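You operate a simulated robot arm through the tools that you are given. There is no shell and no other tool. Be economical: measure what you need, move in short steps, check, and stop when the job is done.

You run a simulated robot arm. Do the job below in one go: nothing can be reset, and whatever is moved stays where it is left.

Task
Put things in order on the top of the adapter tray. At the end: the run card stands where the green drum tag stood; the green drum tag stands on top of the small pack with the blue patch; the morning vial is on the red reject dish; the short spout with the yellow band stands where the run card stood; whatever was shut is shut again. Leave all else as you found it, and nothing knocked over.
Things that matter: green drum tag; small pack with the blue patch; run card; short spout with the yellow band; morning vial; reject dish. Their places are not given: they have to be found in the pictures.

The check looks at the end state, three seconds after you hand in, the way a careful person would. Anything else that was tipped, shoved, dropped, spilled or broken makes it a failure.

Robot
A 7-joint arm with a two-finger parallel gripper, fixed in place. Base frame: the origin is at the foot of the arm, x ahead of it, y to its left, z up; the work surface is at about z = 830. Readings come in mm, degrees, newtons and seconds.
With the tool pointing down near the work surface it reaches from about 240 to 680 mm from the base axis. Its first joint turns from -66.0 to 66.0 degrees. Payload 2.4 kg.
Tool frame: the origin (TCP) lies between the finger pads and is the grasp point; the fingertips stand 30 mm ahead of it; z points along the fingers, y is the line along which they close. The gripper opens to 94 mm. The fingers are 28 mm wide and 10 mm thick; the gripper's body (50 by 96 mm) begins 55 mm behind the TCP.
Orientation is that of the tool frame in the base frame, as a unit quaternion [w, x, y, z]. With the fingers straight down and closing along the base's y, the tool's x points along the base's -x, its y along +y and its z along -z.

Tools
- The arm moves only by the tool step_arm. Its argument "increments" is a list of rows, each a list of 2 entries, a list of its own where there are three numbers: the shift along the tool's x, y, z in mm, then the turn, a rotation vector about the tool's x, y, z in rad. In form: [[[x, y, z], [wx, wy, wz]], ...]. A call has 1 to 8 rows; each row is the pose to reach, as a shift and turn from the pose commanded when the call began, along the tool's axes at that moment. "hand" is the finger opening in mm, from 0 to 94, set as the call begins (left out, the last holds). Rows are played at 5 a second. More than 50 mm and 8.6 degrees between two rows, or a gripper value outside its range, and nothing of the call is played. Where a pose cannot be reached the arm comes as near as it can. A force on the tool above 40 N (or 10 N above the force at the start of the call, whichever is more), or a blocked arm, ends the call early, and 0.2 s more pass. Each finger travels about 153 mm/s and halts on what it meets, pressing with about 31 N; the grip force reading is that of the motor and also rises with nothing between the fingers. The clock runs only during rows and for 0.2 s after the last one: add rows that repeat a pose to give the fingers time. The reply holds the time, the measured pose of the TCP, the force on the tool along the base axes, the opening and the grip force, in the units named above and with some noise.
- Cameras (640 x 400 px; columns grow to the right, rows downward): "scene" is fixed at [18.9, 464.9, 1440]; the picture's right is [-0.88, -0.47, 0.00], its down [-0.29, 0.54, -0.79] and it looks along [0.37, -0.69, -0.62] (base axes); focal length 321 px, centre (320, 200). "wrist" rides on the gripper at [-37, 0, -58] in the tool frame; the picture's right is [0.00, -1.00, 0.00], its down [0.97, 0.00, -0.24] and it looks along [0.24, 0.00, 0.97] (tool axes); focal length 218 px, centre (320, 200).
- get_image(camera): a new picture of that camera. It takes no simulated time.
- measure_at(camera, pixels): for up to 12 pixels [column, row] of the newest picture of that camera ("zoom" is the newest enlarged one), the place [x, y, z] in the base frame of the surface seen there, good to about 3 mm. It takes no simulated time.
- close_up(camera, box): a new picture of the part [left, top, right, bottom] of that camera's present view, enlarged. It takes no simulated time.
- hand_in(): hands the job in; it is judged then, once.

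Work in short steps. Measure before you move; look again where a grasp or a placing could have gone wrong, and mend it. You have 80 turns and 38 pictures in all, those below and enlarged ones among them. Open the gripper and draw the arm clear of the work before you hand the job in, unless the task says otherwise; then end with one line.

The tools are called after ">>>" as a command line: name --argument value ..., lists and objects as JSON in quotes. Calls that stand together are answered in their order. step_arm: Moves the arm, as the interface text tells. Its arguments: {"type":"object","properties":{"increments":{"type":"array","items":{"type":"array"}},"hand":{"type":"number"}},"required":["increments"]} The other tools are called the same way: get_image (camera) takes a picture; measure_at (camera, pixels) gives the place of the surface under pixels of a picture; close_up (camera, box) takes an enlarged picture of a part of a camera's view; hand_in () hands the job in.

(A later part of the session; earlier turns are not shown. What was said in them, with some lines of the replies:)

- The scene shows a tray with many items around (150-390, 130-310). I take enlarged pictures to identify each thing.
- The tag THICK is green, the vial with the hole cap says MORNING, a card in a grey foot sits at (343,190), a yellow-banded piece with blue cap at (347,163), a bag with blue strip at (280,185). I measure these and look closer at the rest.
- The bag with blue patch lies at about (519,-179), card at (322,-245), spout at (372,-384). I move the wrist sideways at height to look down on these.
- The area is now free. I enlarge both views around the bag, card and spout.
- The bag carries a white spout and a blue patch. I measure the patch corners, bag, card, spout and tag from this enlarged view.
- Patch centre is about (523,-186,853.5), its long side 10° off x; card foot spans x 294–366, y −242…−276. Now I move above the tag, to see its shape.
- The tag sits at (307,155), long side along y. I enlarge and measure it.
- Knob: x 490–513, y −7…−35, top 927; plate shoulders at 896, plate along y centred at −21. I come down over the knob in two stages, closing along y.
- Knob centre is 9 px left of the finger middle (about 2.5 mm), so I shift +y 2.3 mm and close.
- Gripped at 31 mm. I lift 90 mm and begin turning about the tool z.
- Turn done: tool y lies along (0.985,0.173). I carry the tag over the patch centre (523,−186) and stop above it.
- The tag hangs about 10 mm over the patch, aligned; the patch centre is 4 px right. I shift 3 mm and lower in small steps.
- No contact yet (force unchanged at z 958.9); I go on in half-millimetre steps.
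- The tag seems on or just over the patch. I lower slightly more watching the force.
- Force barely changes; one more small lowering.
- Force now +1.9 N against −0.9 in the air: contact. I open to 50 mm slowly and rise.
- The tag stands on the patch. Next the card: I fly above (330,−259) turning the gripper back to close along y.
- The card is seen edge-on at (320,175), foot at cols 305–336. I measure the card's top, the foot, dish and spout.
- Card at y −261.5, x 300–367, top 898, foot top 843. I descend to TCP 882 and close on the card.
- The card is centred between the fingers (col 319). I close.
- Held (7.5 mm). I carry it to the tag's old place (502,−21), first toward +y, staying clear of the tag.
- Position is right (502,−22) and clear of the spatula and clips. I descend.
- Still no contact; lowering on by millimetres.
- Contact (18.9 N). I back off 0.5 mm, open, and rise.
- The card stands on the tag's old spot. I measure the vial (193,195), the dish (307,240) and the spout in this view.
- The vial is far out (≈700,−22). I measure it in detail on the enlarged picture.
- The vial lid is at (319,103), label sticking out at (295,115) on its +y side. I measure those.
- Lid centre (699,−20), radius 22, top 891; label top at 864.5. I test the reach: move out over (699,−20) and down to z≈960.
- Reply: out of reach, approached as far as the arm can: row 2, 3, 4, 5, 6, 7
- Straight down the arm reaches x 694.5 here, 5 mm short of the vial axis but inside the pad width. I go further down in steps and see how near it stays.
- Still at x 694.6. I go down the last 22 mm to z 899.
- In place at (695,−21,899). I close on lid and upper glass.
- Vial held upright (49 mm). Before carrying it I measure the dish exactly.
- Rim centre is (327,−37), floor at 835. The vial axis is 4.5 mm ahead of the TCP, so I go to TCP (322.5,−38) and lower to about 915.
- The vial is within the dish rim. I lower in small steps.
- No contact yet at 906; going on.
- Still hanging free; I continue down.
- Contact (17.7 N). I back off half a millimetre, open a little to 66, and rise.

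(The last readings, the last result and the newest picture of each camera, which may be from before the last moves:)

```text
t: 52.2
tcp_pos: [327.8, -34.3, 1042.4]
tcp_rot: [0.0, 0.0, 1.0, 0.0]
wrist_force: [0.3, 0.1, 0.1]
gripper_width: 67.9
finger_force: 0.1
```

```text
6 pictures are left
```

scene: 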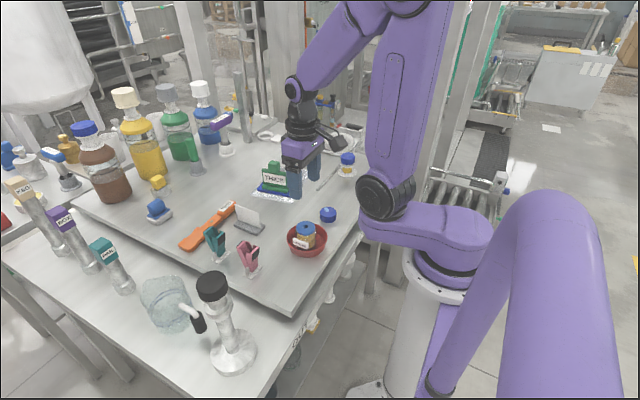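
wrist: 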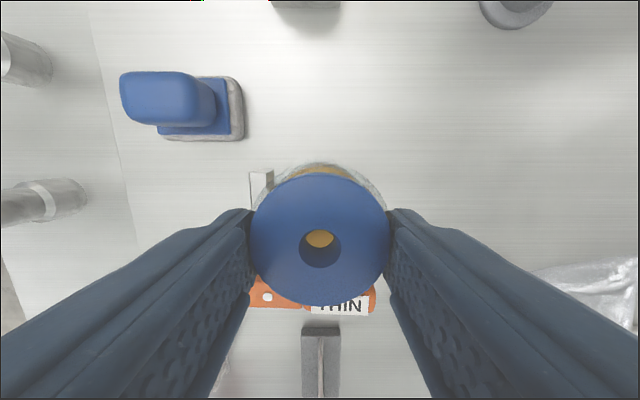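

The vial stands in the dish. Next the spout at about (380,−400); I fly there at height and check with the wrist view.

>>> step_arm --increments '[[[0, -45, 0], [0, 0, 0]], [[-5, -90, 0], [0, 0, 0]], [[-10, -135, 0], [0, 0, 0]], [[-18, -180, 0], [0, 0, 0]], [[-26, -225, 0], [0, 0, 0]], [[-36, -270, 0], [0, 0, 0]], [[-46, -315, 0], [0, 0, 0]], [[-54, -350, 0], [0, 0, 0]]]'

>>> step_arm --increments '[[[0, -14, 0], [0, 0, 0]], [[0, -14, 50], [0, 0, 0]], [[0, -14, 50], [0, 0, 0]]]'

>>> get_image --camera "wrist"

```text
t: 54.0
tcp_pos: [377.6, -384.8, 1043.7]
tcp_rot: [-0.001, 0.0, 1.0, 0.0]
wrist_force: [0.4, 1.3, -1.0]
gripper_width: 68.0
finger_force: 0.0
```

```text
t: 54.8
tcp_pos: [377.2, -401.1, 994.4]
tcp_rot: [0.0, 0.0, 1.0, 0.0]
wrist_force: [0.0, 0.1, 0.1]
gripper_width: 68.1
finger_force: 0.1
```

```text
5 pictures are left
```

wrist: 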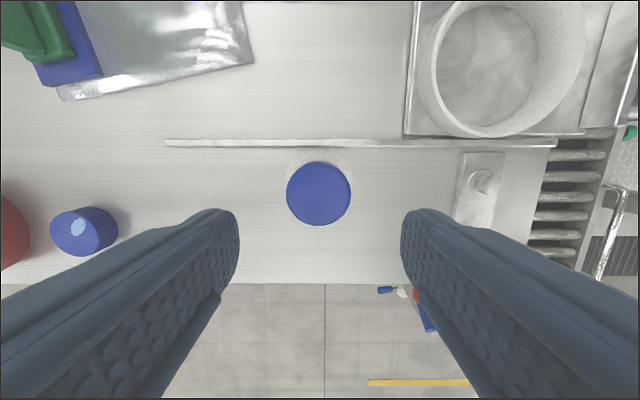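

The cap is at (319,194), centred between the fingers. I measure its rim.

>>> measure_at --camera "wrist" --pixels '[[319, 194], [290, 194], [348, 194], [319, 166], [319, 221], [319, 155], [170, 143], [320, 143]]'

```text
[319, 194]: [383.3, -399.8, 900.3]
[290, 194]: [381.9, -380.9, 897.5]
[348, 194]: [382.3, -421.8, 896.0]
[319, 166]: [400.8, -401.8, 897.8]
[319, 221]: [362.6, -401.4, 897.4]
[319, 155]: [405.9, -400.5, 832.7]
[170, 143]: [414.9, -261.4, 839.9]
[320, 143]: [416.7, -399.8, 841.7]
```

Cap centre (382,−401), 43 mm wide, top 898. I shift 4 mm in x and descend to TCP 877, then close.

>>> step_arm --increments '[[[-4, 0, 40], [0, 0, 0]], [[-4, 0, 80], [0, 0, 0]], [[-4, 0, 105], [0, 0, 0]], [[-4, 0, 117], [0, 0, 0]], [[-4, 0, 117], [0, 0, 0]]]'

>>> step_arm --increments '[[[0, 0, 0], [0, 0, 0]], [[0, 0, 0], [0, 0, 0]], [[0, 0, 0], [0, 0, 0]]]' --hand 20

>>> step_arm --increments '[[[0, 0, -10], [0, 0, 0]], [[0, 0, -25], [0, 0, 0]], [[0, 0, -25], [0, 0, 0]]]'

>>> close_up --camera "scene" --box '[300, 120, 390, 200]'

```text
t: 56.0
tcp_pos: [380.2, -400.2, 875.5]
tcp_rot: [0.0, -0.001, 1.0, 0.0]
wrist_force: [-0.6, -0.5, 0.2]
gripper_width: 67.9
finger_force: 0.1
```

```text
t: 56.8
tcp_pos: [380.2, -400.7, 874.1]
tcp_rot: [0.0, -0.001, 1.0, 0.001]
wrist_force: [0.2, -0.2, -0.2]
gripper_width: 47.0
finger_force: 30.9
```

```text
t: 57.6
tcp_pos: [381.6, -398.3, 902.4]
tcp_rot: [0.0, 0.0, 1.0, 0.0]
wrist_force: [-0.6, -0.6, -0.3]
gripper_width: 46.5
finger_force: 30.7
```

```text
5.00 times, centred on (345, 160) of scene
```

zoom: 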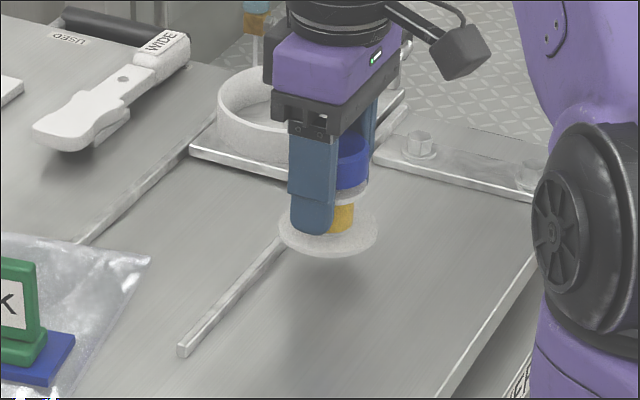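

The whole spout came up with its cap on. I carry it to the card's old place (329.5,−261.5).

>>> step_arm --increments '[[[0, 0, -20], [0, 0, 0]], [[18, 45, -20], [0, 0, 0]], [[35, 90, -20], [0, 0, 0]], [[52, 130, -20], [0, 0, 0]], [[52, 139.5, -20], [0, 0, 0]], [[52, 139.5, 10], [0, 0, 0]], [[52, 139.5, 19], [0, 0, 0]], [[52, 139.5, 19], [0, 0, 0]]]'

>>> step_arm --increments '[[[0, 0, 1], [0, 0, 0]], [[0, 0, 2], [0, 0, 0]], [[0, 0, 2.5], [0, 0, 0]], [[0, 0, 2.5], [0, 0, 0]]]'

>>> step_arm --increments '[[[0, 0, 0.8], [0, 0, 0]], [[0, 0, 0.8], [0, 0, 0]]]'

```text
t: 59.4
tcp_pos: [328.9, -261.9, 883.1]
tcp_rot: [0.0, 0.0, 1.0, 0.0]
wrist_force: [0.7, 0.7, -0.7]
gripper_width: 46.6
finger_force: 30.7
```

```text
t: 60.4
tcp_pos: [329.7, -261.0, 880.2]
tcp_rot: [0.0, 0.0, 1.0, 0.0]
wrist_force: [0.1, -1.0, -1.5]
gripper_width: 46.7
finger_force: 31.2
```

```text
t: 61.0
tcp_pos: [330.2, -260.9, 879.1]
tcp_rot: [0.0, 0.0, 1.0, 0.0]
wrist_force: [0.8, -0.4, -0.5]
gripper_width: 46.6
finger_force: 31.3
```

Right place (329,−261), no contact yet; lowering on.

>>> step_arm --increments '[[[0, 0, 1], [0, 0, 0]], [[0, 0, 1], [0, 0, 0]]]'

>>> step_arm --increments '[[[0, 0, 0.8], [0, 0, 0]], [[0, 0, 0.8], [0, 0, 0]]]'

>>> step_arm --increments '[[[0, 0, 0.6], [0, 0, 0]], [[0, 0, 0.6], [0, 0, 0]]]'

```text
t: 61.6
tcp_pos: [330.2, -258.9, 879.0]
tcp_rot: [0.001, 0.001, 1.0, -0.001]
wrist_force: [-0.6, -0.4, -1.4]
gripper_width: 46.6
finger_force: 30.4
```

```text
t: 62.2
tcp_pos: [330.2, -261.1, 876.5]
tcp_rot: [-0.001, 0.0, 1.0, 0.001]
wrist_force: [-0.6, -0.5, -0.3]
gripper_width: 46.9
finger_force: 30.3
```

```text
t: 62.8
tcp_pos: [330.2, -260.4, 875.8]
tcp_rot: [0.0, 0.0, 1.0, 0.0]
wrist_force: [-1.1, 0.3, -1.1]
gripper_width: 46.8
finger_force: 31.5
```

>>> step_arm --increments '[[[0, 0, 0.6], [0, 0, 0]], [[0, 0, 0.6], [0, 0, 0]]]'

>>> step_arm --increments '[[[0, 0, 0.6], [0, 0, 0]], [[0, 0, 0.6], [0, 0, 0]]]'

```text
t: 63.4
tcp_pos: [330.4, -261.4, 875.0]
tcp_rot: [0.0, 0.0, 1.0, 0.0]
wrist_force: [-0.7, -0.2, -0.4]
gripper_width: 47.0
finger_force: 31.3
```

```text
t: 64.0
tcp_pos: [329.7, -261.3, 875.0]
tcp_rot: [0.0, 0.001, 1.0, 0.001]
wrist_force: [-0.3, 1.1, 13.9]
gripper_width: 46.4
finger_force: 31.1
```

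Contact (13.9 N). I ease off, open and rise, drawing the arm clear.

>>> step_arm --increments '[[[0, 0, -0.4], [0, 0, 0]], [[0, 0, -0.4], [0, 0, 0]]]'

>>> step_arm --increments '[[[0, 0, 0], [0, 0, 0]], [[0, 0, 0], [0, 0, 0]]]' --hand 72

>>> step_arm --increments '[[[0, 0, -20], [0, 0, 0]], [[0, 0, -60], [0, 0, 0]], [[0, 0, -100], [0, 0, 0]], [[0, 0, -140], [0, 0, 0]], [[0, 0, -180], [0, 0, 0]], [[0, 0, -220], [0, 0, 0]], [[0, 0, -240], [0, 0, 0]]]'

>>> get_image --camera "wrist"

>>> close_up --camera "scene" --box '[150, 120, 390, 280]'

```text
t: 64.6
tcp_pos: [329.1, -260.4, 875.4]
tcp_rot: [0.0, 0.0, 1.0, 0.001]
wrist_force: [0.3, -0.2, -0.2]
gripper_width: 46.9
finger_force: 31.3
```

```text
t: 65.2
tcp_pos: [329.7, -260.2, 876.5]
tcp_rot: [0.0, -0.001, 1.0, -0.001]
wrist_force: [0.0, -1.1, 0.3]
gripper_width: 72.1
finger_force: 0.1
```

```text
t: 66.8
tcp_pos: [329.1, -261.0, 1116.2]
tcp_rot: [-0.001, 0.0, 1.0, 0.0]
wrist_force: [0.4, 0.2, 0.7]
gripper_width: 72.1
finger_force: 0.0
```

```text
3 pictures are left
```

wrist: 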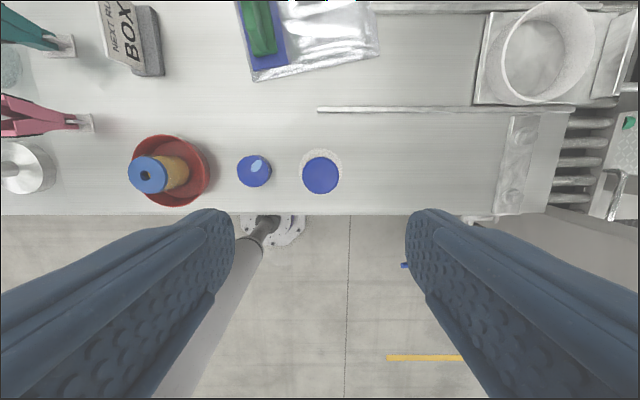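

```text
2.50 times, centred on (270, 200) of scene
```

zoom: 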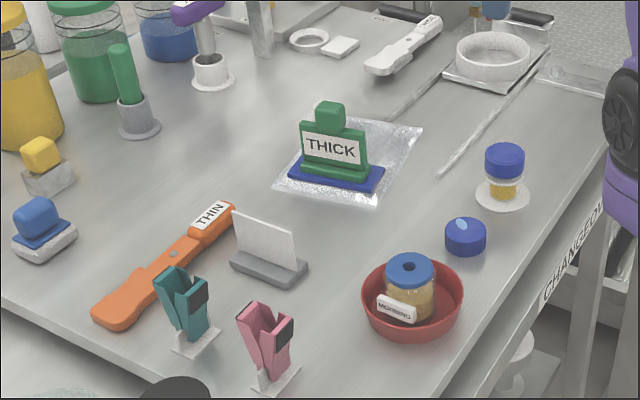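

Card (text "NEXT RUN BOX" seen), tag, vial in dish and capped spout are all standing in place, the arm is clear and the gripper is open. I hand in.

>>> hand_in

```text
The job is handed in.
```

The job is handed in. In the last pictures the run card stands where the tag was, the green tag stands on the blue-patch pack, and the morning vial stands in the red dish. The short spout, cap still on, stands where the card was, and I saw nothing else moved or knocked over.
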